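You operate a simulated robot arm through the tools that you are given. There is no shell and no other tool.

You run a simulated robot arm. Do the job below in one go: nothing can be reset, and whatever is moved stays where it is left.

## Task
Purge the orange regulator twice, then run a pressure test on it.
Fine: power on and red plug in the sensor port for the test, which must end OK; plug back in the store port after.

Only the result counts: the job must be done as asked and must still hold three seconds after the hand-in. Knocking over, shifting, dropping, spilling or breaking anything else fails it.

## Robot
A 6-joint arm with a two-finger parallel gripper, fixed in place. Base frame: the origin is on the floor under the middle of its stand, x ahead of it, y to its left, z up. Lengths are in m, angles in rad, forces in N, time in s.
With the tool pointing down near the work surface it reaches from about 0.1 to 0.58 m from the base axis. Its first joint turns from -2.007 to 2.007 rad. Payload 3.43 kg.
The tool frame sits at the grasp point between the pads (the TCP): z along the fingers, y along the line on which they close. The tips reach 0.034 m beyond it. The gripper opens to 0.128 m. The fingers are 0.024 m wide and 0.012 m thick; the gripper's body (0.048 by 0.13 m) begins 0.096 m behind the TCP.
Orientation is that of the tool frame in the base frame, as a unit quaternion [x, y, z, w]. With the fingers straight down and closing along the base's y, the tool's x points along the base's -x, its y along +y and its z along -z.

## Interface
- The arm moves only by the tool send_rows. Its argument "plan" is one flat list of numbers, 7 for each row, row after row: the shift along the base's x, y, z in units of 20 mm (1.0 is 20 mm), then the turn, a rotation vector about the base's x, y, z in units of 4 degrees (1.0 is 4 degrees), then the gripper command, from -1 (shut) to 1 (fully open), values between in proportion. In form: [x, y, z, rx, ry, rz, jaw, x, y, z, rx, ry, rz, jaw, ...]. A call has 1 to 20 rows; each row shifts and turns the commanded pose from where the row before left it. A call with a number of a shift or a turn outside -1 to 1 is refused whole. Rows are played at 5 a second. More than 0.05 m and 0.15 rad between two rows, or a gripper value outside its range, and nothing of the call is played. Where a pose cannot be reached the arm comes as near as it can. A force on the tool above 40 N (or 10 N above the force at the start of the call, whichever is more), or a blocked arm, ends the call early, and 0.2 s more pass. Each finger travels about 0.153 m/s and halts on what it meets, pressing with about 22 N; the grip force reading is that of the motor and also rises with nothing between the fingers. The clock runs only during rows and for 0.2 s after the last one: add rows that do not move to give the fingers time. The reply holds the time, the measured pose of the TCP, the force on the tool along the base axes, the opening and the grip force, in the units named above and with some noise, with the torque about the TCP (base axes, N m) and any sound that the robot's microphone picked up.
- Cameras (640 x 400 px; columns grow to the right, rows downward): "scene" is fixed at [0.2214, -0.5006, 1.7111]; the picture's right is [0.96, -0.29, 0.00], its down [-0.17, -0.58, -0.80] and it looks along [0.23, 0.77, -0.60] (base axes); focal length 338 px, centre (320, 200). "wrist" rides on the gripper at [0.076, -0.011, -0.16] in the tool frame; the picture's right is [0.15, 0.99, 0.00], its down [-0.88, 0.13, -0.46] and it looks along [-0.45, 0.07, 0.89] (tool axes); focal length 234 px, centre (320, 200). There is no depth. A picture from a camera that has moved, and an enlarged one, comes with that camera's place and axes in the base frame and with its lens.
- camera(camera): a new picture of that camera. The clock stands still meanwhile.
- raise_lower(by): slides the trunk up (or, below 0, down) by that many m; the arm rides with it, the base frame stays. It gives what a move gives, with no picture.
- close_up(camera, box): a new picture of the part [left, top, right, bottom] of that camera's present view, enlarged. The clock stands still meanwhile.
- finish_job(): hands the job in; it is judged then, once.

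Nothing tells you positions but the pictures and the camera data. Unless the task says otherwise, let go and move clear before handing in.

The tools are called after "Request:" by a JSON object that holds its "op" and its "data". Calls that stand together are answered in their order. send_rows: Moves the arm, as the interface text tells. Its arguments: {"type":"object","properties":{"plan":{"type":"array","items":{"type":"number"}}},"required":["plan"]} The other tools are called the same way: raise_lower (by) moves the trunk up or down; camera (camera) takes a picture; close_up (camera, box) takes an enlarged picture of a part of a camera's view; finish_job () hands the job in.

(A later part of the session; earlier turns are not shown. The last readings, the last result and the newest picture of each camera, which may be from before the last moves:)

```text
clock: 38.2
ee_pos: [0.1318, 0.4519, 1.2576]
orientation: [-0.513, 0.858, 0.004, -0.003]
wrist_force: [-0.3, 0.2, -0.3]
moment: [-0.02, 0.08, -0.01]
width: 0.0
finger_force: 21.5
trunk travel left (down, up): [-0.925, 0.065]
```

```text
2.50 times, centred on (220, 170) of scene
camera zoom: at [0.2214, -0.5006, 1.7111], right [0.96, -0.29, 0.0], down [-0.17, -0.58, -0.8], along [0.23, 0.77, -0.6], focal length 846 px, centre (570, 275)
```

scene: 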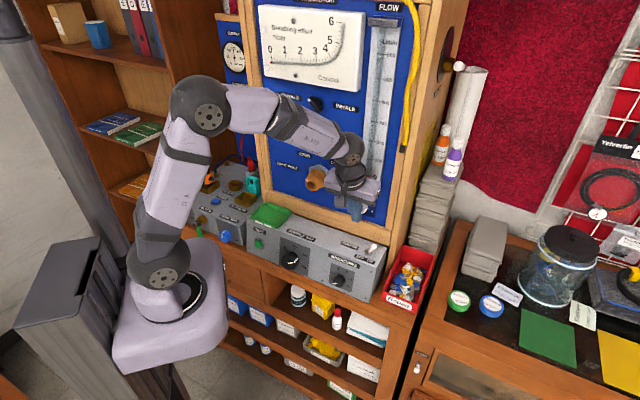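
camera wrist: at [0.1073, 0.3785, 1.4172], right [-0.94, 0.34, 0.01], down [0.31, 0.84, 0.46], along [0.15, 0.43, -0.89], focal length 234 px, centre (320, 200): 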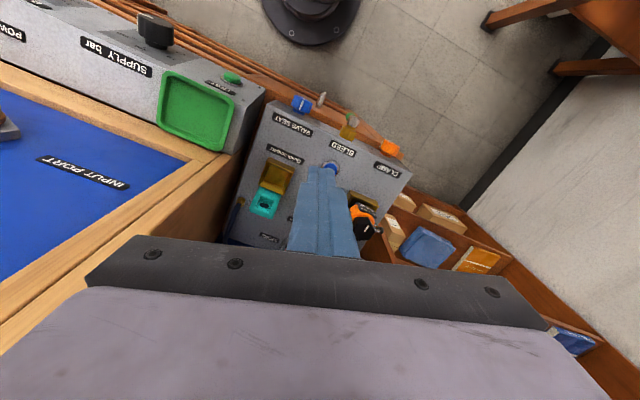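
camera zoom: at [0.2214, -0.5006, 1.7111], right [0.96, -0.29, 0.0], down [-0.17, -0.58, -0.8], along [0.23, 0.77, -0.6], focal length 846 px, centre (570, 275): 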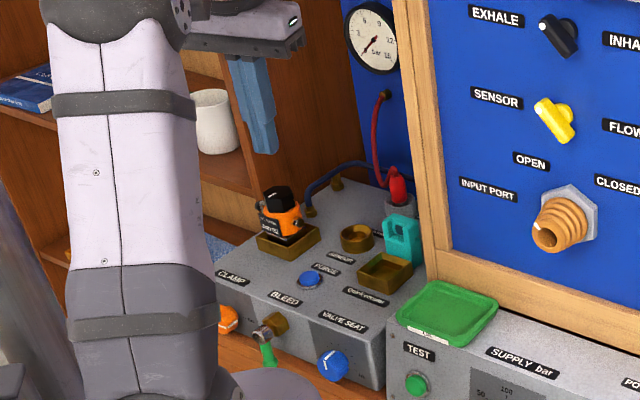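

The clamp knob already points to "on", and the PURGE button top is at about (0.136, 0.538, 0.966). I'll bring the closed fingertips directly over it and check the alignment.

Request:
{"op": "send_rows", "data": {"plan": [0.021, 0.43, -0.95, 0, 0, 0, -1, 0.021, 0.43, -0.95, 0, 0, 0, -1, 0.021, 0.43, -0.95, 0, 0, 0, -1, 0.021, 0.43, -0.95, 0, 0, 0, -1, 0.021, 0.43, -0.95, 0, 0, 0, -1, 0.021, 0.43, -0.95, 0, 0, 0, -1, 0.021, 0.43, -0.95, 0, 0, 0, -1, 0.021, 0.43, -0.95, 0, 0, 0, -1, 0.021, 0.43, -0.95, 0, 0, 0, -1, 0.021, 0.43, -0.95, 0, 0, 0, -1]}}

Request:
{"op": "camera", "data": {"camera": "wrist"}}

Request:
{"op": "close_up", "data": {"camera": "scene", "box": [160, 110, 280, 240]}}

```text
clock: 40.4
ee_pos: [0.1338, 0.5378, 1.0684]
orientation: [-0.514, 0.858, 0.005, -0.002]
wrist_force: [0.2, -0.2, 0.0]
moment: [0.01, -0.02, 0.01]
width: 0.0001
finger_force: 21.8
trunk travel left (down, up): [-0.925, 0.065]
```

```text
taken
camera wrist: at [0.1098, 0.4647, 1.2267], right [-0.94, 0.34, 0.01], down [0.31, 0.84, 0.46], along [0.15, 0.43, -0.89], focal length 234 px, centre (320, 200)
```

wrist: 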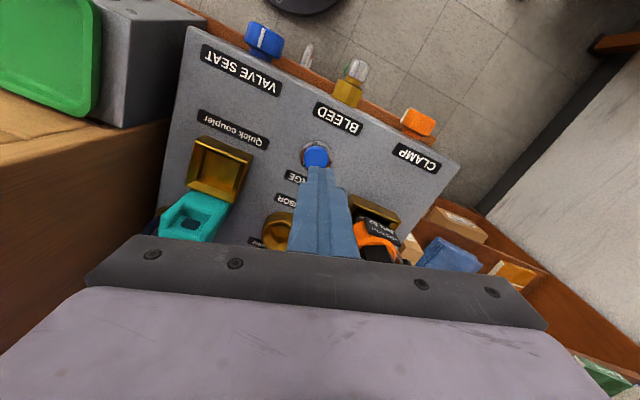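

```text
3.08 times, centred on (220, 175) of scene
camera zoom: at [0.2214, -0.5006, 1.7111], right [0.96, -0.29, 0.0], down [-0.17, -0.58, -0.8], along [0.23, 0.77, -0.6], focal length 1041 px, centre (628, 277)
```

zoom: 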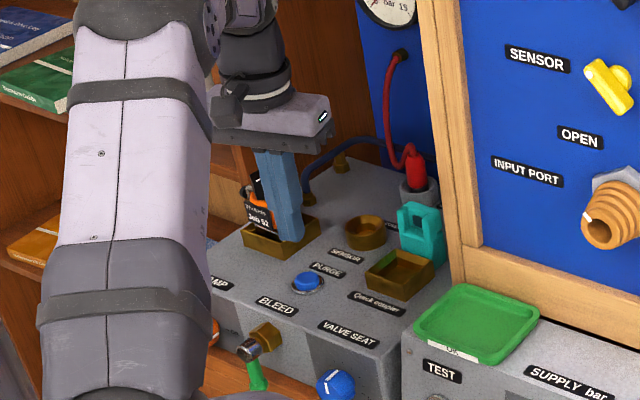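

Request:
{"op": "send_rows", "data": {"plan": [0.06, -0.03, -0.9, 0, 0, 0, -1, 0.06, -0.03, -0.9, 0, 0, 0, -1, 0.06, -0.03, -0.9, 0, 0, 0, -1, 0, 0, 0, 0, 0, 0, -1]}}

Request:
{"op": "close_up", "data": {"camera": "wrist", "box": [260, 110, 380, 200]}}

Request:
{"op": "close_up", "data": {"camera": "scene", "box": [180, 160, 260, 220]}}

```text
clock: 41.4
ee_pos: [0.1378, 0.5341, 1.0123]
orientation: [-0.514, 0.858, 0.004, -0.002]
wrist_force: [-0.2, -1.2, 0.6]
moment: [0.01, 0.02, -0.01]
width: 0.0
finger_force: 22.1
trunk travel left (down, up): [-0.925, 0.065]
```

```text
4.44 times, centred on (320, 155) of wrist
camera zoom: at [0.1136, 0.4616, 1.172], right [-0.94, 0.34, 0.01], down [0.31, 0.84, 0.46], along [0.15, 0.43, -0.89], focal length 1041 px, centre (320, 400)
```

zoom: 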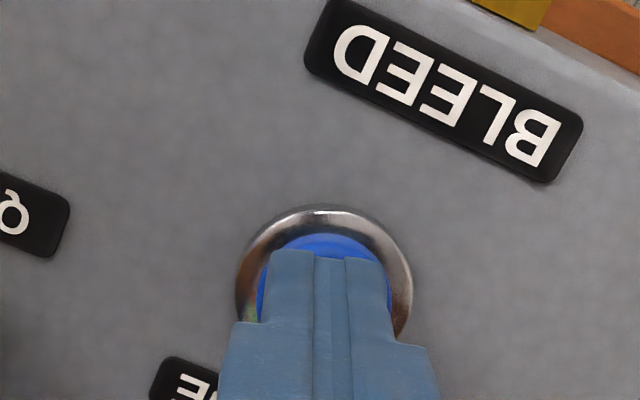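

```text
6.67 times, centred on (220, 190) of scene
camera zoom: at [0.2214, -0.5006, 1.7111], right [0.96, -0.29, 0.0], down [-0.17, -0.58, -0.8], along [0.23, 0.77, -0.6], focal length 2256 px, centre (987, 267)
```

zoom: 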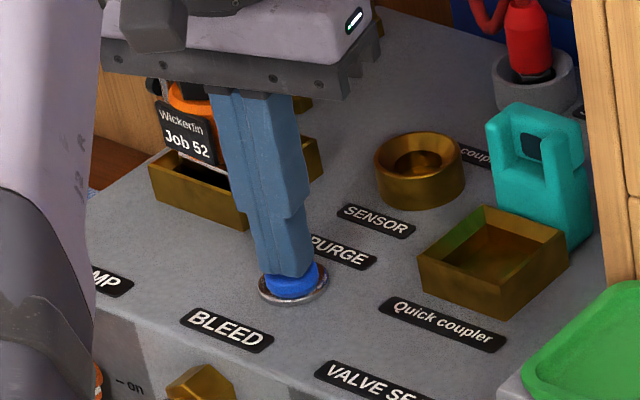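

The fingertips are centred over the blue button and just above it. I'll press down gently in small steps and watch the force and any sound.

Request:
{"op": "send_rows", "data": {"plan": [0, 0, -0.15, 0, 0, 0, -1, 0, 0, -0.15, 0, 0, 0, -1, 0, 0, -0.15, 0, 0, 0, -1]}}

```text
clock: 42.2
ee_pos: [0.1388, 0.5339, 1.0055]
orientation: [-0.514, 0.858, 0.004, -0.002]
wrist_force: [-0.8, 0.0, 4.1]
moment: [-0.02, -0.02, 0.0]
width: 0.0
finger_force: 21.3
trunk travel left (down, up): [-0.925, 0.065]
heard: click
```

A click was heard at 4 N, so the button actuated. I'll lift fully off to release it.

Request:
{"op": "send_rows", "data": {"plan": [0, 0, 0.4, 0, 0, 0, -1, 0, 0, 0.4, 0, 0, 0, -1, 0, 0, 0, 0, 0, 0, -1, 0, 0, 0, 0, 0, 0, -1]}}

Request:
{"op": "close_up", "data": {"camera": "wrist", "box": [260, 110, 380, 200]}}

Request:
{"op": "close_up", "data": {"camera": "scene", "box": [170, 60, 290, 220]}}

```text
clock: 43.2
ee_pos: [0.1378, 0.5351, 1.0202]
orientation: [-0.513, 0.858, 0.004, -0.002]
wrist_force: [-0.1, 0.3, -0.6]
moment: [0.02, -0.02, -0.01]
width: 0.0001
finger_force: 22.0
trunk travel left (down, up): [-0.925, 0.065]
```

```text
4.44 times, centred on (320, 155) of wrist
camera zoom: at [0.1136, 0.4616, 1.1807], right [-0.94, 0.34, 0.01], down [0.31, 0.84, 0.46], along [0.15, 0.43, -0.89], focal length 1041 px, centre (320, 400)
```

zoom: 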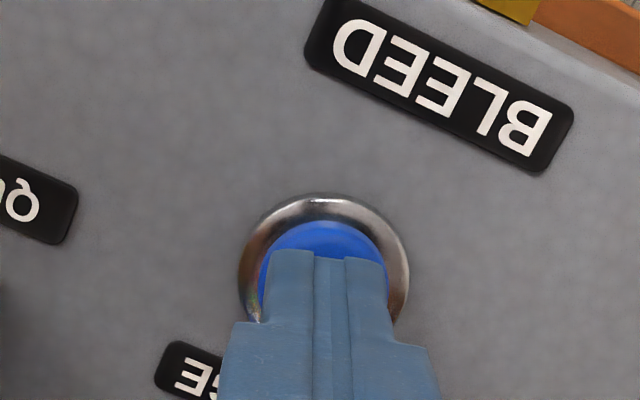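

```text
2.50 times, centred on (230, 140) of scene
camera zoom: at [0.2214, -0.5006, 1.7111], right [0.96, -0.29, 0.0], down [-0.17, -0.58, -0.8], along [0.23, 0.77, -0.6], focal length 846 px, centre (545, 350)
```

zoom: 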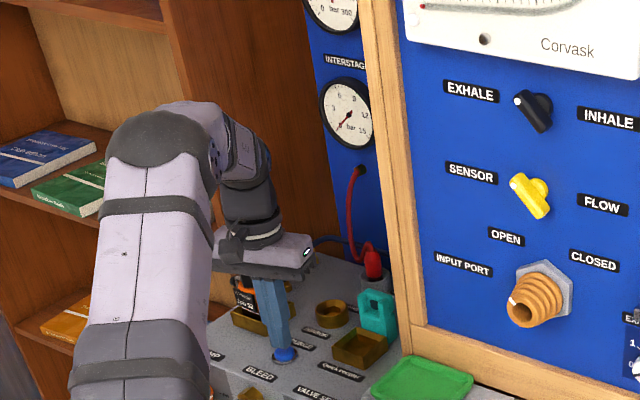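

The button popped back up. I'll make the second press with exactly the same travel.

Request:
{"op": "send_rows", "data": {"plan": [0, 0, -0.35, 0, 0, 0, -1, 0, 0, -0.15, 0, 0, 0, -1, 0, 0, -0.15, 0, 0, 0, -1, 0, 0, -0.15, 0, 0, 0, -1]}}

```text
clock: 44.2
ee_pos: [0.1384, 0.5343, 1.0075]
orientation: [-0.514, 0.858, 0.004, -0.002]
wrist_force: [0.9, 0.1, 3.3]
moment: [0.0, -0.04, -0.01]
width: 0.0
finger_force: 22.2
trunk travel left (down, up): [-0.925, 0.065]
heard: click
```

Second click heard: purged twice. I'll lift clear, retract, open the fingers to about 60 mm and tilt outward for a look at the red plug.

Request:
{"op": "send_rows", "data": {"plan": [0, 0, 1, 0, 0, 0, -1, 0, 0, 1, 0, 0, 0, -1, 0, 0, 1, 0, 0, 0, -1, 0, 0, 1, 0, 0, 0, -1, 0, -0.5, 1, 0, 0, 0, -1, 0, -0.5, 1, 0, 0, 0, -1, 0, -0.5, 1, 0, 0, 0, -1]}}

Request:
{"op": "send_rows", "data": {"plan": [0.2, 0, 0, 0.9, -0.43, 0.125, -0.1, 0.2, 0, 0, 0.9, -0.43, 0.125, -0.1, 0.2, 0, 0, 0.9, -0.43, 0.125, -0.1, 0.2, 0, 0, 0.9, -0.43, 0.125, -0.1, 0.2, 0, 0, 0.9, -0.43, 0.125, -0.1, 0.2, 0, 0, 0.9, -0.43, 0.125, -0.1, 0.2, 0, 0, 0.9, -0.43, 0.125, -0.1, 0.2, 0, 0, 0.9, -0.43, 0.125, -0.1, 0.2, 0, 0, 0.9, -0.43, 0.125, -0.1, 0.2, 0, 0, 0.9, -0.43, 0.125, -0.1]}}

Request:
{"op": "camera", "data": {"camera": "wrist"}}

Request:
{"op": "camera", "data": {"camera": "scene"}}

```text
clock: 45.8
ee_pos: [0.1388, 0.503, 1.1446]
orientation: [-0.513, 0.858, 0.005, -0.003]
wrist_force: [-0.6, 0.4, -0.2]
moment: [0.0, -0.01, -0.01]
width: 0.0
finger_force: 22.0
trunk travel left (down, up): [-0.925, 0.065]
```

```text
clock: 48.0
ee_pos: [0.1798, 0.5051, 1.1461]
orientation: [-0.52, 0.783, 0.193, 0.281]
wrist_force: [-0.6, -0.5, 0.7]
moment: [-0.01, -0.01, 0.0]
width: 0.058
finger_force: 0.0
trunk travel left (down, up): [-0.925, 0.065]
```

```text
taken
camera wrist: at [0.1286, 0.351, 1.2193], right [-0.96, 0.28, -0.08], down [0.04, 0.4, 0.92], along [0.29, 0.87, -0.39], focal length 234 px, centre (320, 200)
```

wrist: 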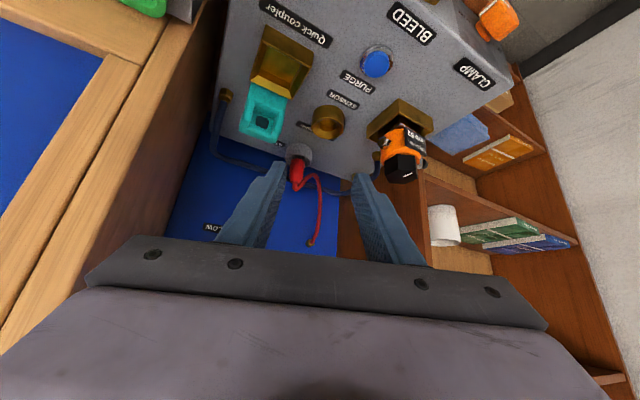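

```text
taken
```

scene: 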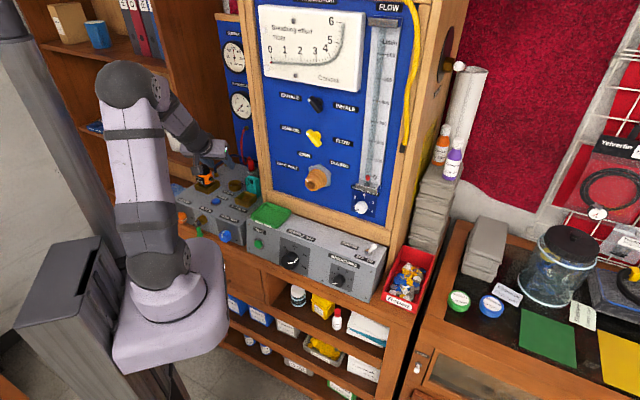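

Request:
{"op": "close_up", "data": {"camera": "wrist", "box": [240, 90, 380, 210]}}

Request:
{"op": "close_up", "data": {"camera": "scene", "box": [180, 120, 280, 210]}}

```text
3.33 times, centred on (310, 150) of wrist
camera zoom: at [0.1286, 0.351, 1.2193], right [-0.96, 0.28, -0.08], down [0.04, 0.4, 0.92], along [0.29, 0.87, -0.39], focal length 781 px, centre (353, 367)
```

zoom: 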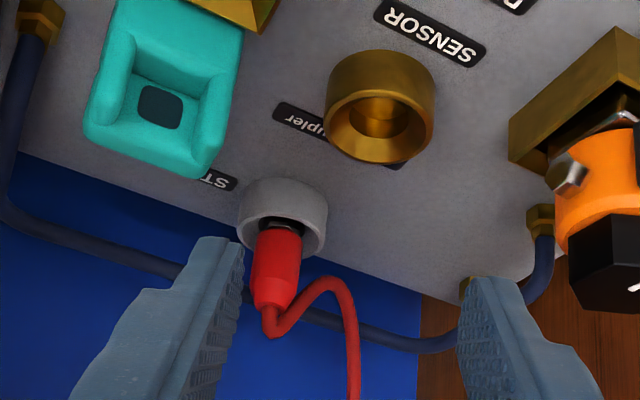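

```text
4.44 times, centred on (230, 165) of scene
camera zoom: at [0.2214, -0.5006, 1.7111], right [0.96, -0.29, 0.0], down [-0.17, -0.58, -0.8], along [0.23, 0.77, -0.6], focal length 1504 px, centre (720, 356)
```

zoom: 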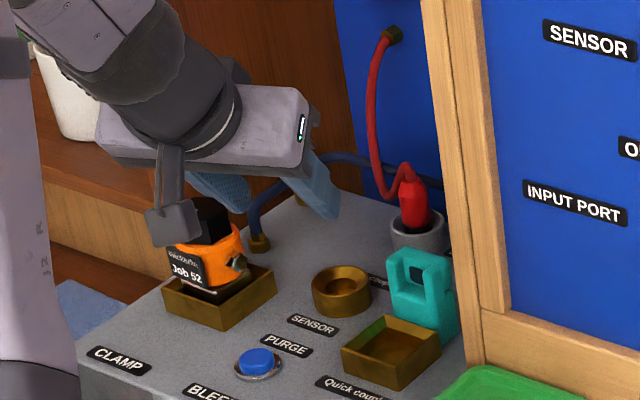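

The plug stands upright at about (0.286, 0.685). I'll move the tilted, half-open gripper to a pre-grasp pose about 7 cm short of it and look again.

Request:
{"op": "send_rows", "data": {"plan": [0.5, 0.72, -0.4, 0, 0, 0, -0.1, 0.5, 0.72, -0.4, 0, 0, 0, -0.1, 0.5, 0.72, -0.4, 0, 0, 0, -0.1, 0.5, 0.72, -0.4, 0, 0, 0, -0.1, 0.5, 0.72, -0.4, 0, 0, 0, -0.1, 0.5, 0.72, -0.4, 0, 0, 0, -0.1, 0.5, 0.72, -0.4, 0, 0, 0, -0.1, 0.5, 0.72, -0.4, 0, 0, 0, -0.1]}}

Request:
{"op": "camera", "data": {"camera": "wrist"}}

Request:
{"op": "close_up", "data": {"camera": "scene", "box": [180, 110, 290, 210]}}

```text
clock: 49.8
ee_pos: [0.2591, 0.6213, 1.0815]
orientation: [-0.52, 0.783, 0.193, 0.282]
wrist_force: [0.8, 0.3, 0.3]
moment: [-0.03, 0.01, 0.01]
width: 0.0577
finger_force: 0.0
trunk travel left (down, up): [-0.925, 0.065]
```

```text
taken
camera wrist: at [0.2083, 0.4674, 1.1551], right [-0.96, 0.28, -0.09], down [0.03, 0.4, 0.92], along [0.29, 0.87, -0.39], focal length 234 px, centre (320, 200)
```

wrist: 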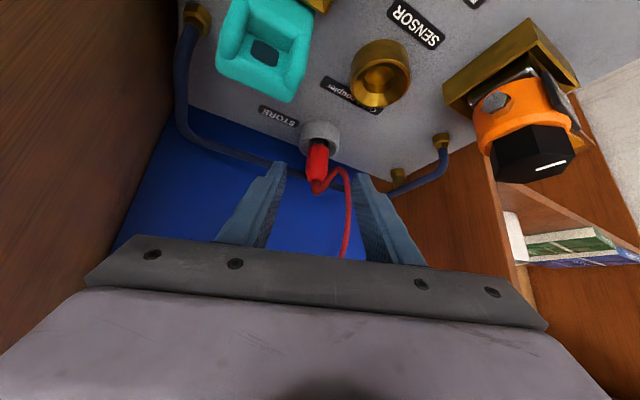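

```text
4.00 times, centred on (235, 160) of scene
camera zoom: at [0.2214, -0.5006, 1.7111], right [0.96, -0.29, 0.0], down [-0.17, -0.58, -0.8], along [0.23, 0.77, -0.6], focal length 1354 px, centre (660, 360)
```

zoom: 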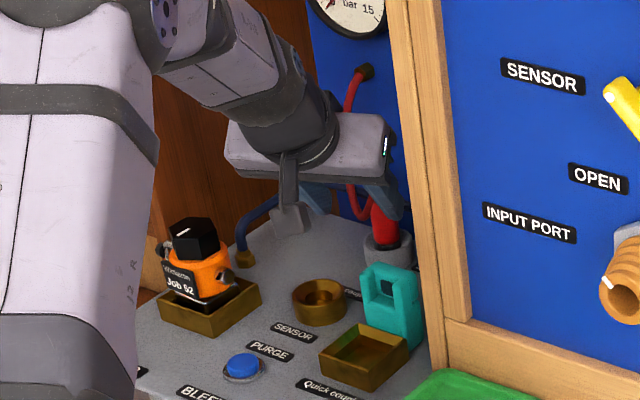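

Request:
{"op": "close_up", "data": {"camera": "wrist", "box": [260, 90, 380, 220]}}

Request:
{"op": "close_up", "data": {"camera": "wrist", "box": [290, 110, 350, 200]}}

```text
3.08 times, centred on (320, 155) of wrist
camera zoom: at [0.2083, 0.4674, 1.1551], right [-0.96, 0.28, -0.09], down [0.03, 0.4, 0.92], along [0.29, 0.87, -0.39], focal length 720 px, centre (320, 338)
```

zoom: 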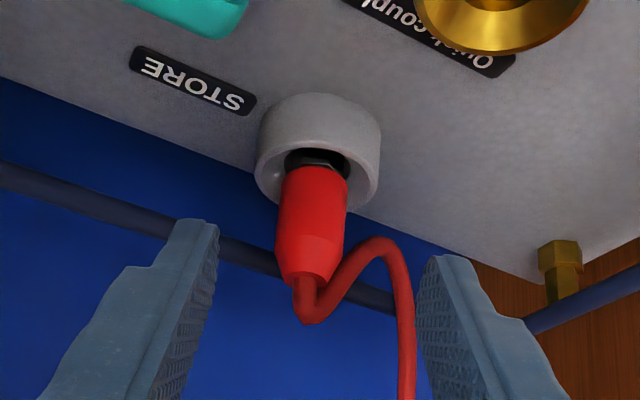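

```text
4.44 times, centred on (320, 155) of wrist
camera zoom: at [0.2083, 0.4674, 1.1551], right [-0.96, 0.28, -0.09], down [0.03, 0.4, 0.92], along [0.29, 0.87, -0.39], focal length 1041 px, centre (320, 400)
```

zoom: 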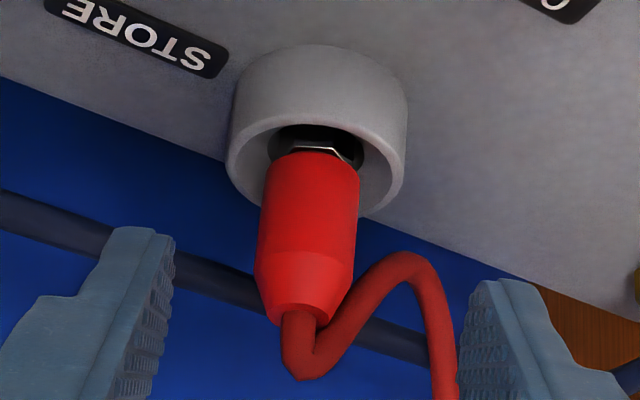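

The grasp point on the plug body is about (0.289, 0.688, 1.010), nearly along the tool axis from here. I'll advance most of the way and check centring before closing.

Request:
{"op": "send_rows", "data": {"plan": [0.19, 0.42, -0.43, 0, 0, 0, -0.1, 0.19, 0.42, -0.43, 0, 0, 0, -0.1, 0.19, 0.42, -0.43, 0, 0, 0, -0.1, 0.19, 0.42, -0.43, 0, 0, 0, -0.1, 0.19, 0.42, -0.43, 0, 0, 0, -0.1]}}

Request:
{"op": "camera", "data": {"camera": "wrist"}}

Request:
{"op": "close_up", "data": {"camera": "wrist", "box": [260, 110, 380, 230]}}

Request:
{"op": "close_up", "data": {"camera": "scene", "box": [220, 130, 280, 200]}}

```text
clock: 51.0
ee_pos: [0.2762, 0.6623, 1.0381]
orientation: [-0.521, 0.782, 0.192, 0.281]
wrist_force: [0.7, 0.2, -0.5]
moment: [-0.02, 0.0, 0.0]
width: 0.0575
finger_force: 0.1
trunk travel left (down, up): [-0.925, 0.065]
```

```text
taken
camera wrist: at [0.2256, 0.509, 1.1118], right [-0.96, 0.28, -0.09], down [0.03, 0.4, 0.92], along [0.29, 0.87, -0.39], focal length 234 px, centre (320, 200)
```

wrist: 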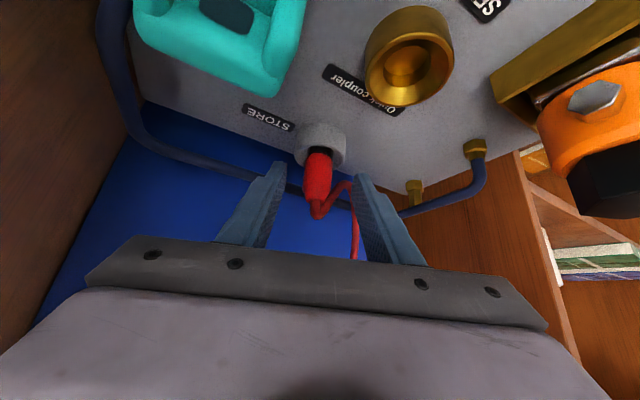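

```text
3.33 times, centred on (320, 170) of wrist
camera zoom: at [0.2256, 0.509, 1.1118], right [-0.96, 0.28, -0.09], down [0.03, 0.4, 0.92], along [0.29, 0.87, -0.39], focal length 781 px, centre (320, 300)
```

zoom: 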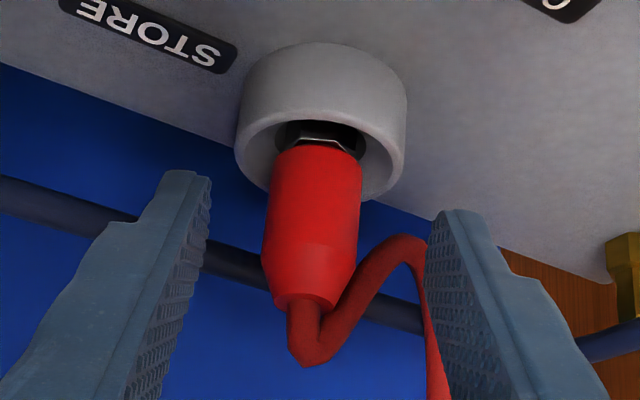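

```text
5.71 times, centred on (250, 165) of scene
camera zoom: at [0.2214, -0.5006, 1.7111], right [0.96, -0.29, 0.0], down [-0.17, -0.58, -0.8], along [0.23, 0.77, -0.6], focal length 1934 px, centre (720, 400)
```

zoom: 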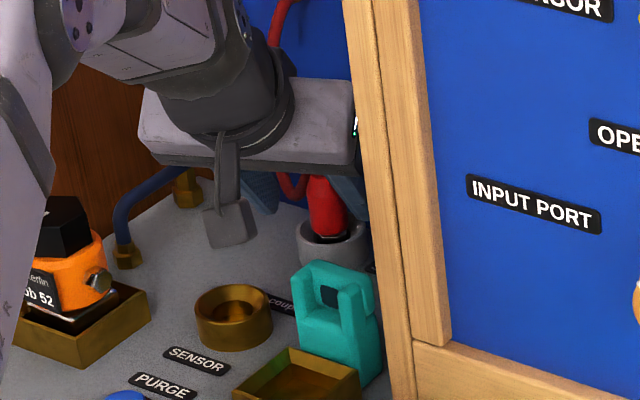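

Request:
{"op": "send_rows", "data": {"plan": [0.178, 0.333, -0.3, 0, 0, 0, -0.1, 0.178, 0.333, -0.3, 0, 0, 0, -0.1, 0.178, 0.333, -0.3, 0, 0, 0, -0.1]}}

Request:
{"op": "close_up", "data": {"camera": "wrist", "box": [260, 110, 380, 230]}}

Request:
{"op": "close_up", "data": {"camera": "scene", "box": [220, 130, 280, 200]}}

```text
clock: 51.8
ee_pos: [0.2869, 0.6823, 1.0205]
orientation: [-0.519, 0.784, 0.192, 0.282]
wrist_force: [0.1, 0.2, -0.9]
moment: [0.0, -0.03, -0.03]
width: 0.0576
finger_force: 0.0
trunk travel left (down, up): [-0.925, 0.065]
```

```text
3.33 times, centred on (320, 170) of wrist
camera zoom: at [0.2368, 0.5294, 1.0941], right [-0.96, 0.28, -0.09], down [0.03, 0.4, 0.92], along [0.29, 0.87, -0.39], focal length 781 px, centre (320, 300)
```

zoom: 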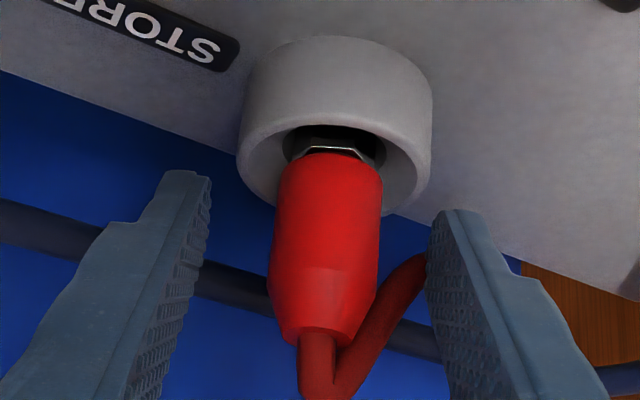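

```text
5.71 times, centred on (250, 165) of scene
camera zoom: at [0.2214, -0.5006, 1.7111], right [0.96, -0.29, 0.0], down [-0.17, -0.58, -0.8], along [0.23, 0.77, -0.6], focal length 1934 px, centre (720, 400)
```

zoom: 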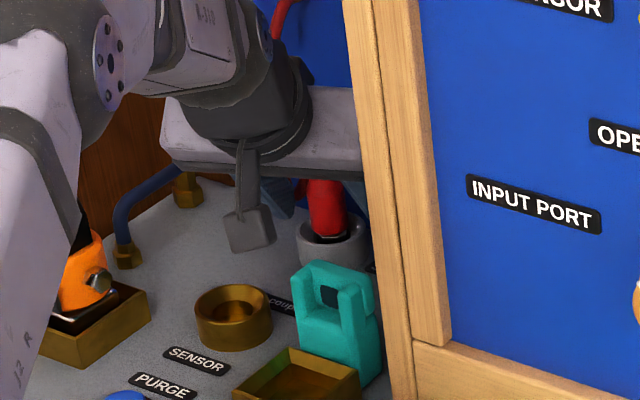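

The plug is centred between the fingers at mid-body. I'll close on it and check the grip.

Request:
{"op": "send_rows", "data": {"plan": [0, 0, 0, 0, 0, 0, -0.5, 0, 0, 0, 0, 0, 0, -0.8, 0, 0, 0, 0, 0, 0, -1, 0, 0, 0, 0, 0, 0, -1]}}

Request:
{"op": "close_up", "data": {"camera": "wrist", "box": [260, 110, 380, 230]}}

```text
clock: 52.8
ee_pos: [0.2863, 0.6827, 1.0201]
orientation: [-0.52, 0.783, 0.193, 0.282]
wrist_force: [-1.6, 2.6, 0.2]
moment: [0.09, 0.01, 0.24]
width: 0.0449
finger_force: 44.9
trunk travel left (down, up): [-0.925, 0.065]
```

```text
3.33 times, centred on (320, 170) of wrist
camera zoom: at [0.2361, 0.5295, 1.0941], right [-0.96, 0.28, -0.09], down [0.03, 0.4, 0.92], along [0.29, 0.87, -0.39], focal length 781 px, centre (320, 300)
```

zoom: 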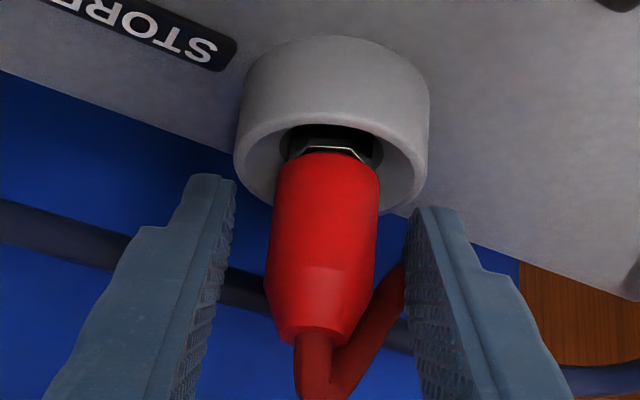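

The width stopped at 45 mm with a visible gap to the plug, so the fingertips are gripping the grey ring's rim. I'll open, raise 10 mm with a slight pull-back, and retry.

Request:
{"op": "send_rows", "data": {"plan": [0, 0, 0, 0, 0, 0, -0.1, 0, 0, 0, 0, 0, 0, -0.1, -0.05, -0.15, 0.25, 0, 0, 0, -0.1, -0.05, -0.15, 0.25, 0, 0, 0, -0.1, 0, 0, 0, 0, 0, 0, -0.1]}}

Request:
{"op": "close_up", "data": {"camera": "wrist", "box": [260, 110, 380, 230]}}

Request:
{"op": "close_up", "data": {"camera": "scene", "box": [220, 130, 280, 200]}}

```text
clock: 54.0
ee_pos: [0.284, 0.676, 1.0309]
orientation: [-0.519, 0.784, 0.191, 0.282]
wrist_force: [-0.1, 0.0, -0.6]
moment: [-0.01, 0.0, -0.01]
width: 0.0574
finger_force: 0.0
trunk travel left (down, up): [-0.925, 0.065]
```

```text
3.33 times, centred on (320, 170) of wrist
camera zoom: at [0.2341, 0.5231, 1.1039], right [-0.96, 0.28, -0.09], down [0.03, 0.4, 0.92], along [0.29, 0.87, -0.39], focal length 781 px, centre (320, 300)
```

zoom: 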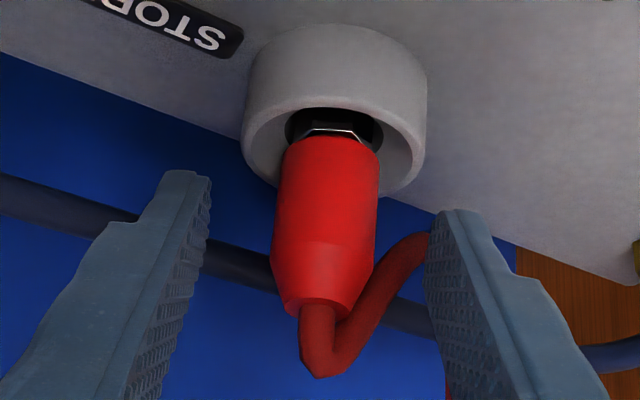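

```text
5.71 times, centred on (250, 165) of scene
camera zoom: at [0.2214, -0.5006, 1.7111], right [0.96, -0.29, 0.0], down [-0.17, -0.58, -0.8], along [0.23, 0.77, -0.6], focal length 1934 px, centre (720, 400)
```

zoom: 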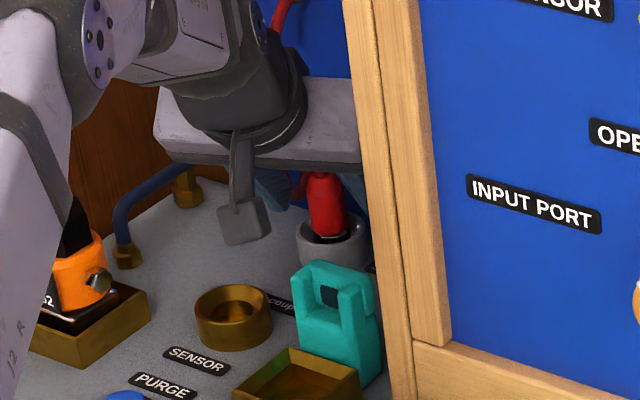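

Request:
{"op": "send_rows", "data": {"plan": [0, 0, 0, 0, 0, 0, -0.4, 0, 0, 0, 0, 0, 0, -0.6, 0, 0, 0, 0, 0, 0, -1, 0, 0, 0, 0, 0, 0, -1]}}

Request:
{"op": "close_up", "data": {"camera": "wrist", "box": [260, 110, 380, 230]}}

```text
clock: 55.0
ee_pos: [0.2848, 0.6766, 1.0308]
orientation: [-0.52, 0.784, 0.192, 0.282]
wrist_force: [-0.6, -0.3, 1.2]
moment: [0.04, 0.03, 0.04]
width: 0.0247
finger_force: 22.0
trunk travel left (down, up): [-0.925, 0.065]
```

```text
3.33 times, centred on (320, 170) of wrist
camera zoom: at [0.2343, 0.5231, 1.1041], right [-0.96, 0.28, -0.09], down [0.03, 0.4, 0.92], along [0.29, 0.87, -0.39], focal length 781 px, centre (320, 300)
```

zoom: 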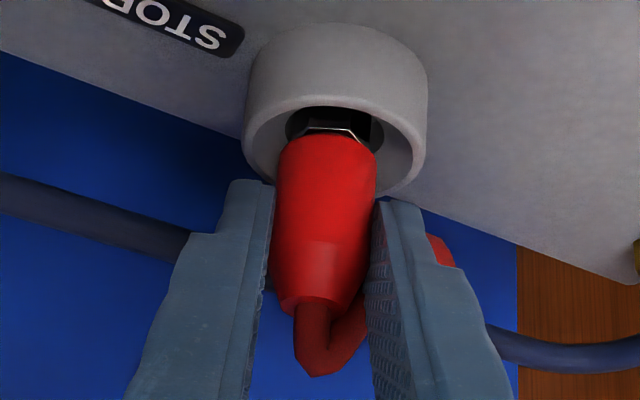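

Now the plug is held (24.7 mm, 22 N). I'll pull it straight up out of the store port.

Request:
{"op": "send_rows", "data": {"plan": [0, 0, 0.2, 0, 0, 0, -1, 0, 0, 0.2, 0, 0, 0, -1, 0, 0, 0.3, 0, 0, 0, -1, 0, 0, 0.3, 0, 0, 0, -1, 0, 0, 0.4, 0, 0, 0, -1, 0, 0, 0.4, 0, 0, 0, -1]}}

Request:
{"op": "camera", "data": {"camera": "wrist"}}

Request:
{"op": "close_up", "data": {"camera": "scene", "box": [220, 120, 280, 190]}}

```text
clock: 56.4
ee_pos: [0.2874, 0.6761, 1.0663]
orientation: [-0.519, 0.784, 0.192, 0.282]
wrist_force: [-0.2, -0.7, -1.8]
moment: [-0.02, 0.0, -0.04]
width: 0.0249
finger_force: 21.6
trunk travel left (down, up): [-0.925, 0.065]
```

```text
taken
camera wrist: at [0.2359, 0.5231, 1.1404], right [-0.96, 0.28, -0.09], down [0.03, 0.4, 0.92], along [0.29, 0.87, -0.39], focal length 234 px, centre (320, 200)
```

wrist: 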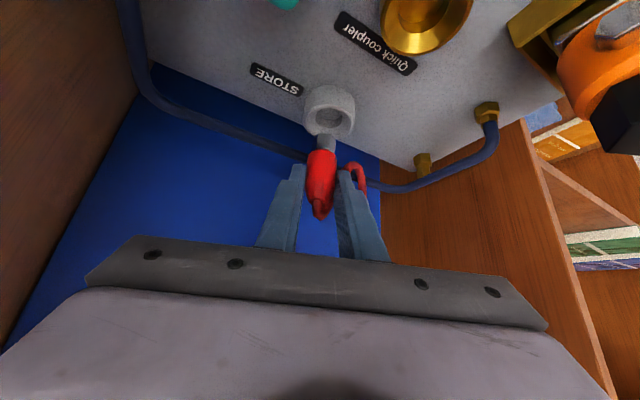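

```text
5.71 times, centred on (250, 155) of scene
camera zoom: at [0.2214, -0.5006, 1.7111], right [0.96, -0.29, 0.0], down [-0.17, -0.58, -0.8], along [0.23, 0.77, -0.6], focal length 1934 px, centre (720, 457)
```

zoom: 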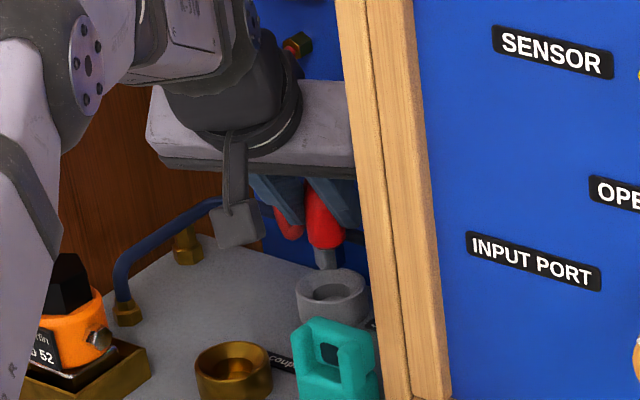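

It came out cleanly, with its metal tip below. I'll lift another 40 mm for clearance and inspect how it sits in the fingers.

Request:
{"op": "send_rows", "data": {"plan": [0, 0, 0.5, 0, 0, 0, -1, 0, 0, 0.5, 0, 0, 0, -1, 0, 0, 0.5, 0, 0, 0, -1, 0, 0, 0.5, 0, 0, 0, -1]}}

Request:
{"op": "camera", "data": {"camera": "wrist"}}

Request:
{"op": "close_up", "data": {"camera": "wrist", "box": [260, 60, 400, 220]}}

Request:
{"op": "close_up", "data": {"camera": "scene", "box": [220, 110, 280, 180]}}

```text
clock: 57.4
ee_pos: [0.2852, 0.6749, 1.1077]
orientation: [-0.52, 0.783, 0.192, 0.283]
wrist_force: [-0.5, 0.8, -0.9]
moment: [-0.01, 0.01, 0.02]
width: 0.0248
finger_force: 22.3
trunk travel left (down, up): [-0.925, 0.065]
```

```text
taken
camera wrist: at [0.2351, 0.5229, 1.181], right [-0.96, 0.28, -0.09], down [0.03, 0.4, 0.92], along [0.29, 0.87, -0.39], focal length 234 px, centre (320, 200)
```

wrist: 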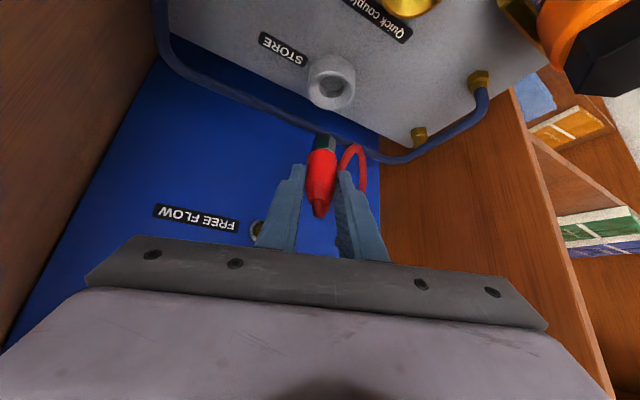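

```text
2.50 times, centred on (330, 140) of wrist
camera zoom: at [0.2351, 0.5229, 1.181], right [-0.96, 0.28, -0.09], down [0.03, 0.4, 0.92], along [0.29, 0.87, -0.39], focal length 585 px, centre (295, 350)
```

zoom: 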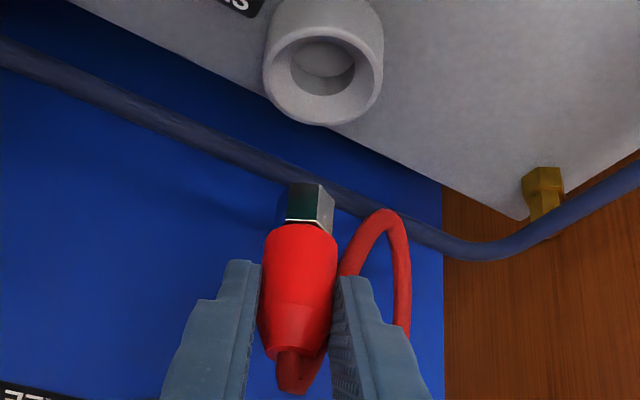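

```text
5.71 times, centred on (250, 145) of scene
camera zoom: at [0.2214, -0.5006, 1.7111], right [0.96, -0.29, 0.0], down [-0.17, -0.58, -0.8], along [0.23, 0.77, -0.6], focal length 1934 px, centre (720, 514)
```

zoom: 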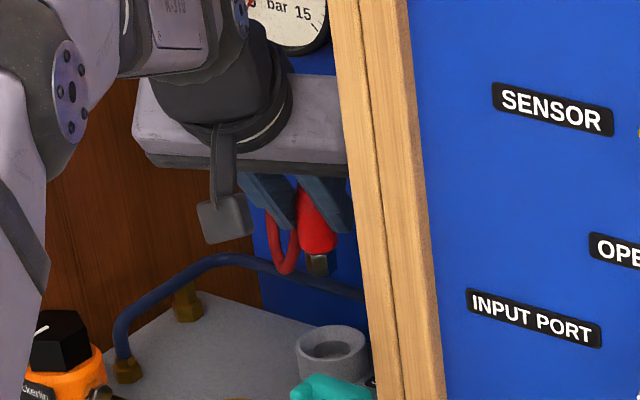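

The plug is upright and firmly held. I'll carry it level to above the SENSOR ring, an offset of about (-0.074, -0.070) from the store port.

Request:
{"op": "send_rows", "data": {"plan": [-0.462, -0.433, 0, 0, 0, 0, -1, -0.462, -0.433, 0, 0, 0, 0, -1, -0.462, -0.433, 0, 0, 0, 0, -1, -0.462, -0.433, 0, 0, 0, 0, -1, -0.462, -0.433, 0, 0, 0, 0, -1, -0.462, -0.433, 0, 0, 0, 0, -1, -0.462, -0.433, 0, 0, 0, 0, -1, -0.462, -0.433, 0, 0, 0, 0, -1, 0, 0, 0, 0, 0, 0, -1]}}

Request:
{"op": "camera", "data": {"camera": "wrist"}}

Request:
{"op": "close_up", "data": {"camera": "wrist", "box": [260, 60, 400, 220]}}

Request:
{"op": "close_up", "data": {"camera": "scene", "box": [190, 120, 280, 210]}}

```text
clock: 59.4
ee_pos: [0.2118, 0.6062, 1.1063]
orientation: [-0.52, 0.783, 0.193, 0.282]
wrist_force: [-0.2, -0.1, -1.2]
moment: [0.0, 0.01, -0.01]
width: 0.0247
finger_force: 22.4
trunk travel left (down, up): [-0.925, 0.065]
```

```text
taken
camera wrist: at [0.1617, 0.4526, 1.1805], right [-0.96, 0.28, -0.09], down [0.03, 0.4, 0.92], along [0.29, 0.87, -0.39], focal length 234 px, centre (320, 200)
```

wrist: 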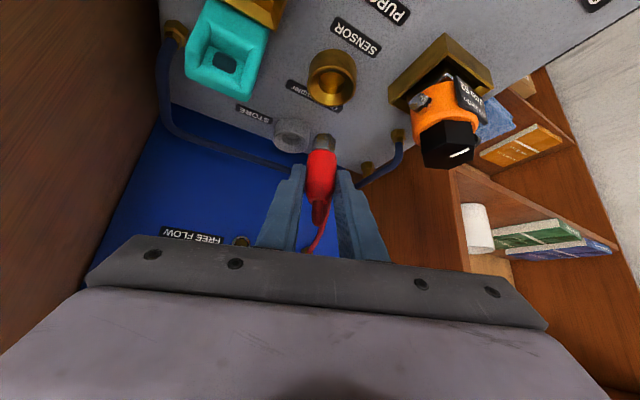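

```text
2.50 times, centred on (330, 140) of wrist
camera zoom: at [0.1617, 0.4526, 1.1805], right [-0.96, 0.28, -0.09], down [0.03, 0.4, 0.92], along [0.29, 0.87, -0.39], focal length 585 px, centre (295, 350)
```

zoom: 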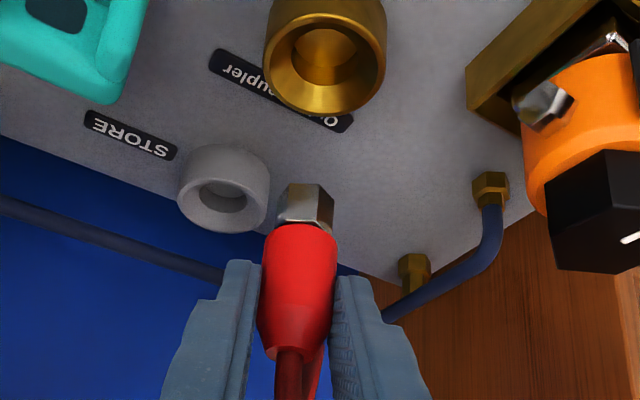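

```text
4.44 times, centred on (235, 165) of scene
camera zoom: at [0.2214, -0.5006, 1.7111], right [0.96, -0.29, 0.0], down [-0.17, -0.58, -0.8], along [0.23, 0.77, -0.6], focal length 1504 px, centre (698, 356)
```

zoom: 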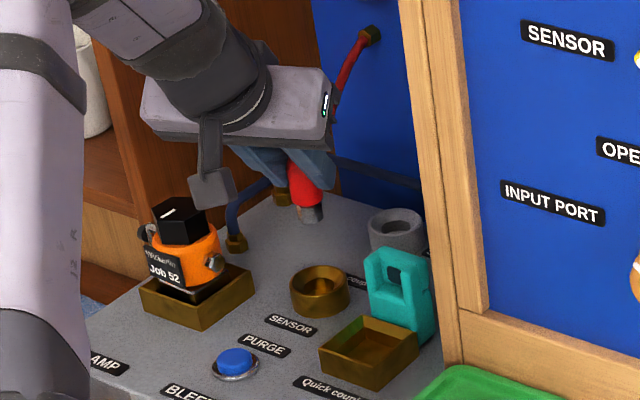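

Request:
{"op": "close_up", "data": {"camera": "wrist", "box": [270, 40, 370, 160]}}

Request:
{"op": "close_up", "data": {"camera": "scene", "box": [215, 145, 275, 200]}}

```text
3.33 times, centred on (320, 100) of wrist
camera zoom: at [0.1617, 0.4526, 1.1805], right [-0.96, 0.28, -0.09], down [0.03, 0.4, 0.92], along [0.29, 0.87, -0.39], focal length 781 px, centre (320, 533)
```

zoom: 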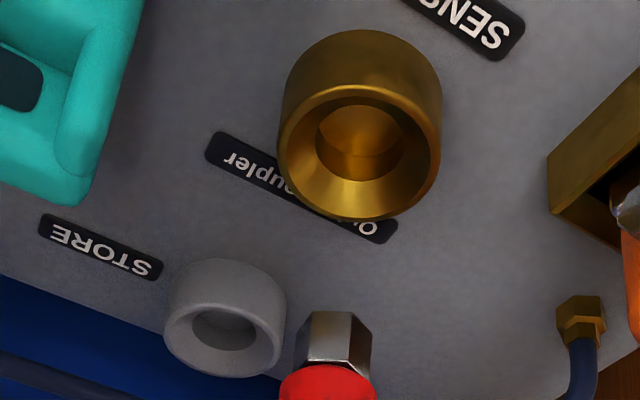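

```text
7.27 times, centred on (245, 172) of scene
camera zoom: at [0.2214, -0.5006, 1.7111], right [0.96, -0.29, 0.0], down [-0.17, -0.58, -0.8], along [0.23, 0.77, -0.6], focal length 2461 px, centre (866, 400)
```

zoom: 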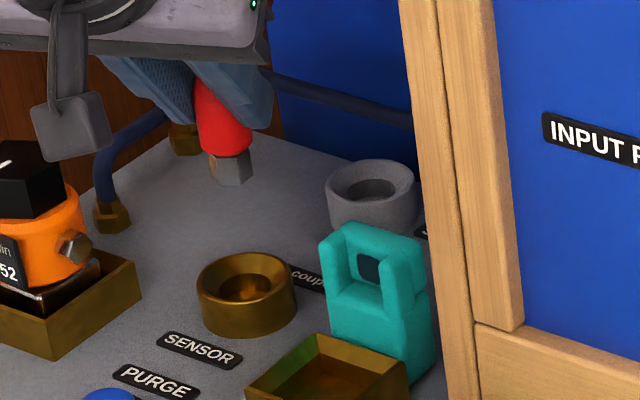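

The sensor ring is about 1–2 mm nearer than the plug's present position. I'll correct that and lower until the hex tip is about 1 cm above the rim, then check again.

Request:
{"op": "send_rows", "data": {"plan": [-0.035, -0.05, -0.5, 0, 0, 0, -1, -0.035, -0.05, -0.5, 0, 0, 0, -1, 0, 0, -0.5, 0, 0, 0, -1, 0, 0, -0.5, 0, 0, 0, -1, 0, 0, -0.4, 0, 0, 0, -1, 0, 0, 0, 0, 0, 0, -1]}}

Request:
{"op": "close_up", "data": {"camera": "wrist", "box": [260, 80, 380, 200]}}

Request:
{"op": "close_up", "data": {"camera": "scene", "box": [215, 145, 275, 200]}}

```text
clock: 60.8
ee_pos: [0.2118, 0.6041, 1.0578]
orientation: [-0.52, 0.783, 0.192, 0.282]
wrist_force: [0.5, 0.7, -1.4]
moment: [0.01, -0.01, 0.0]
width: 0.0246
finger_force: 21.7
trunk travel left (down, up): [-0.925, 0.065]
```

```text
3.33 times, centred on (320, 140) of wrist
camera zoom: at [0.1608, 0.4506, 1.1323], right [-0.96, 0.28, -0.09], down [0.03, 0.4, 0.92], along [0.29, 0.87, -0.39], focal length 781 px, centre (320, 400)
```

zoom: 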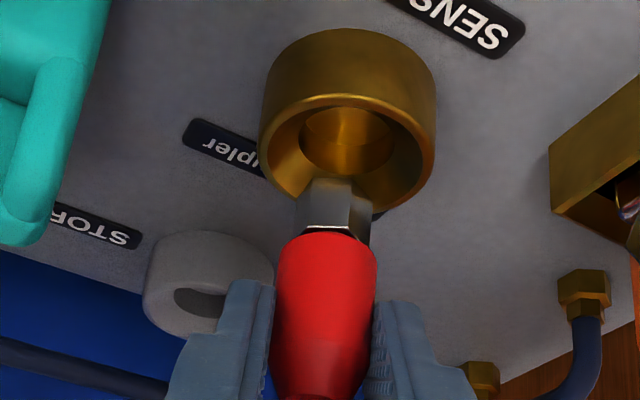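

```text
7.27 times, centred on (245, 172) of scene
camera zoom: at [0.2214, -0.5006, 1.7111], right [0.96, -0.29, 0.0], down [-0.17, -0.58, -0.8], along [0.23, 0.77, -0.6], focal length 2461 px, centre (866, 400)
```

zoom: 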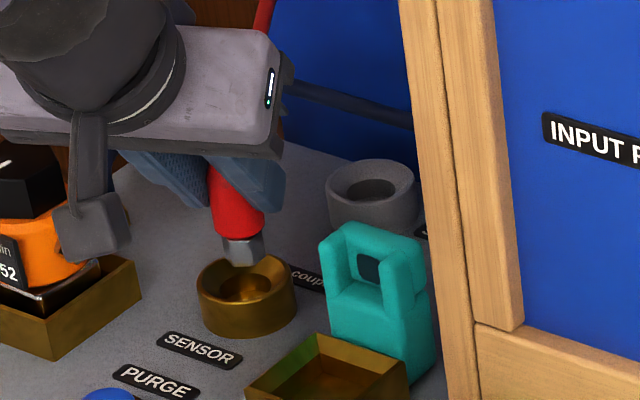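

Request:
{"op": "close_up", "data": {"camera": "wrist", "box": [290, 80, 360, 180]}}

Request:
{"op": "close_up", "data": {"camera": "scene", "box": [225, 160, 265, 195]}}

```text
4.00 times, centred on (325, 130) of wrist
camera zoom: at [0.1608, 0.4506, 1.1323], right [-0.96, 0.28, -0.09], down [0.03, 0.4, 0.92], along [0.29, 0.87, -0.39], focal length 937 px, centre (300, 480)
```

zoom: 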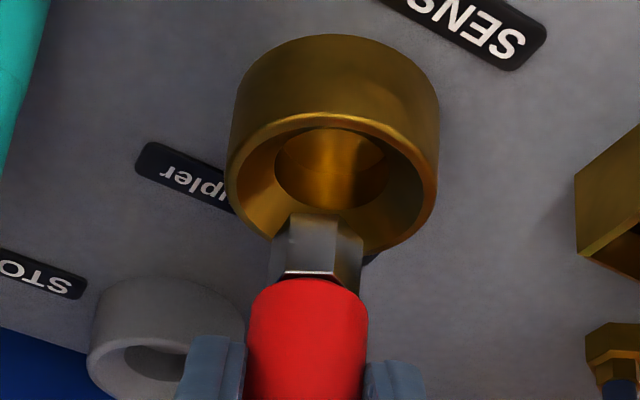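

```text
11.43 times, centred on (245, 178) of scene
camera zoom: at [0.2214, -0.5006, 1.7111], right [0.96, -0.29, 0.0], down [-0.17, -0.58, -0.8], along [0.23, 0.77, -0.6], focal length 3867 px, centre (1177, 457)
```

zoom: 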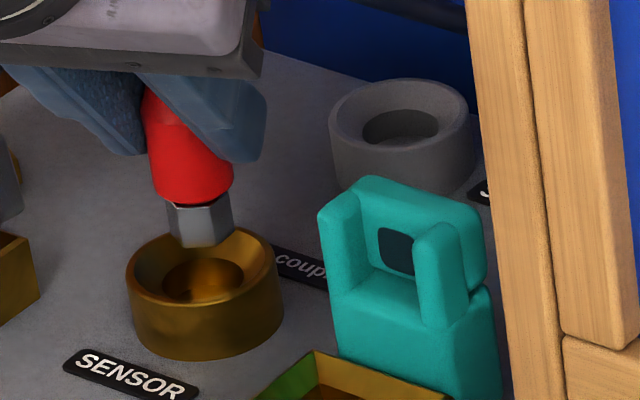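

Request:
{"op": "send_rows", "data": {"plan": [0, -0.05, -0.25, 0, 0, 0, -1, 0, 0, -0.2, 0, 0, 0, -1, 0, 0, 0, 0, 0, 0, -1]}}

Request:
{"op": "close_up", "data": {"camera": "wrist", "box": [290, 80, 360, 180]}}

Request:
{"op": "close_up", "data": {"camera": "scene", "box": [225, 160, 265, 195]}}

```text
clock: 61.6
ee_pos: [0.2109, 0.6022, 1.0491]
orientation: [-0.52, 0.784, 0.191, 0.282]
wrist_force: [0.0, 0.4, -0.4]
moment: [-0.03, 0.03, 0.01]
width: 0.0247
finger_force: 22.0
trunk travel left (down, up): [-0.925, 0.065]
```

```text
4.00 times, centred on (325, 130) of wrist
camera zoom: at [0.1606, 0.4495, 1.1234], right [-0.96, 0.28, -0.09], down [0.03, 0.4, 0.92], along [0.29, 0.87, -0.39], focal length 937 px, centre (300, 480)
```

zoom: 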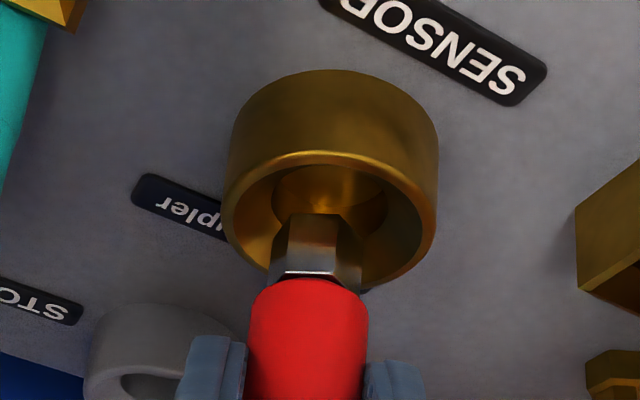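

```text
11.43 times, centred on (245, 178) of scene
camera zoom: at [0.2214, -0.5006, 1.7111], right [0.96, -0.29, 0.0], down [-0.17, -0.58, -0.8], along [0.23, 0.77, -0.6], focal length 3867 px, centre (1177, 457)
```

zoom: 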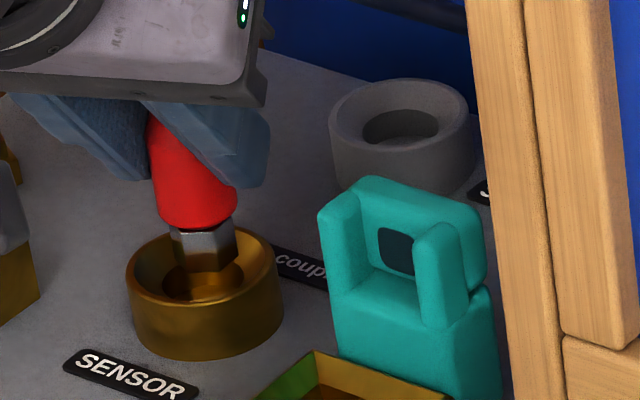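

The hex tip is about 4 mm above the brass rim and centred to within 1–2 mm. I'll lower it in gentle steps into the sensor port, watching force.

Request:
{"op": "send_rows", "data": {"plan": [0, 0, -0.2, 0, 0, 0, -1, 0, 0, -0.2, 0, 0, 0, -1, 0, 0, -0.2, 0, 0, 0, -1]}}

Request:
{"op": "close_up", "data": {"camera": "wrist", "box": [290, 80, 360, 180]}}

Request:
{"op": "close_up", "data": {"camera": "scene", "box": [225, 160, 265, 195]}}

```text
clock: 62.4
ee_pos: [0.2094, 0.6043, 1.0377]
orientation: [-0.521, 0.783, 0.192, 0.281]
wrist_force: [-0.4, -0.3, -1.5]
moment: [-0.02, 0.04, -0.03]
width: 0.0243
finger_force: 21.9
trunk travel left (down, up): [-0.925, 0.065]
```

```text
4.00 times, centred on (325, 130) of wrist
camera zoom: at [0.1602, 0.4505, 1.1113], right [-0.96, 0.28, -0.09], down [0.04, 0.4, 0.91], along [0.29, 0.87, -0.4], focal length 937 px, centre (300, 480)
```

zoom: 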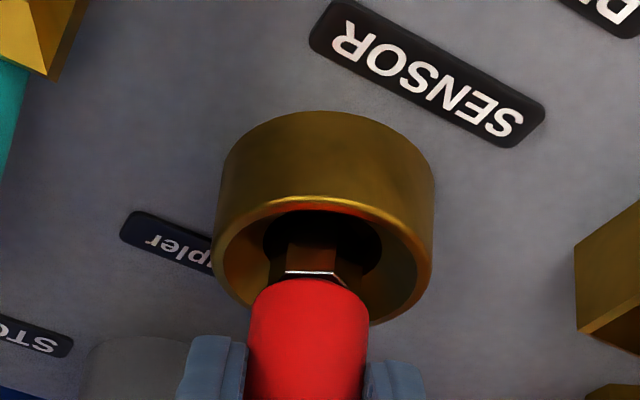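

```text
11.43 times, centred on (245, 178) of scene
camera zoom: at [0.2214, -0.5006, 1.7111], right [0.96, -0.29, 0.0], down [-0.17, -0.58, -0.8], along [0.23, 0.77, -0.6], focal length 3867 px, centre (1177, 457)
```

zoom: 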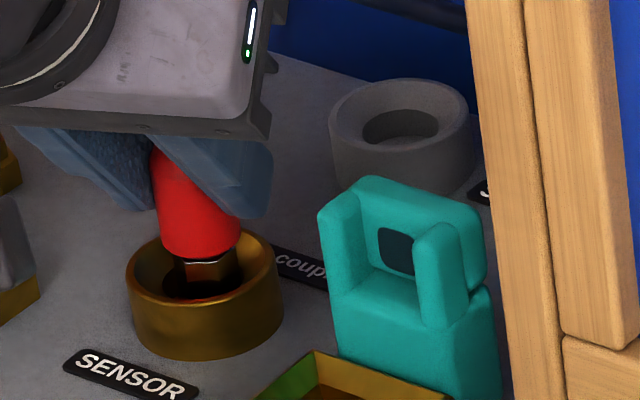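

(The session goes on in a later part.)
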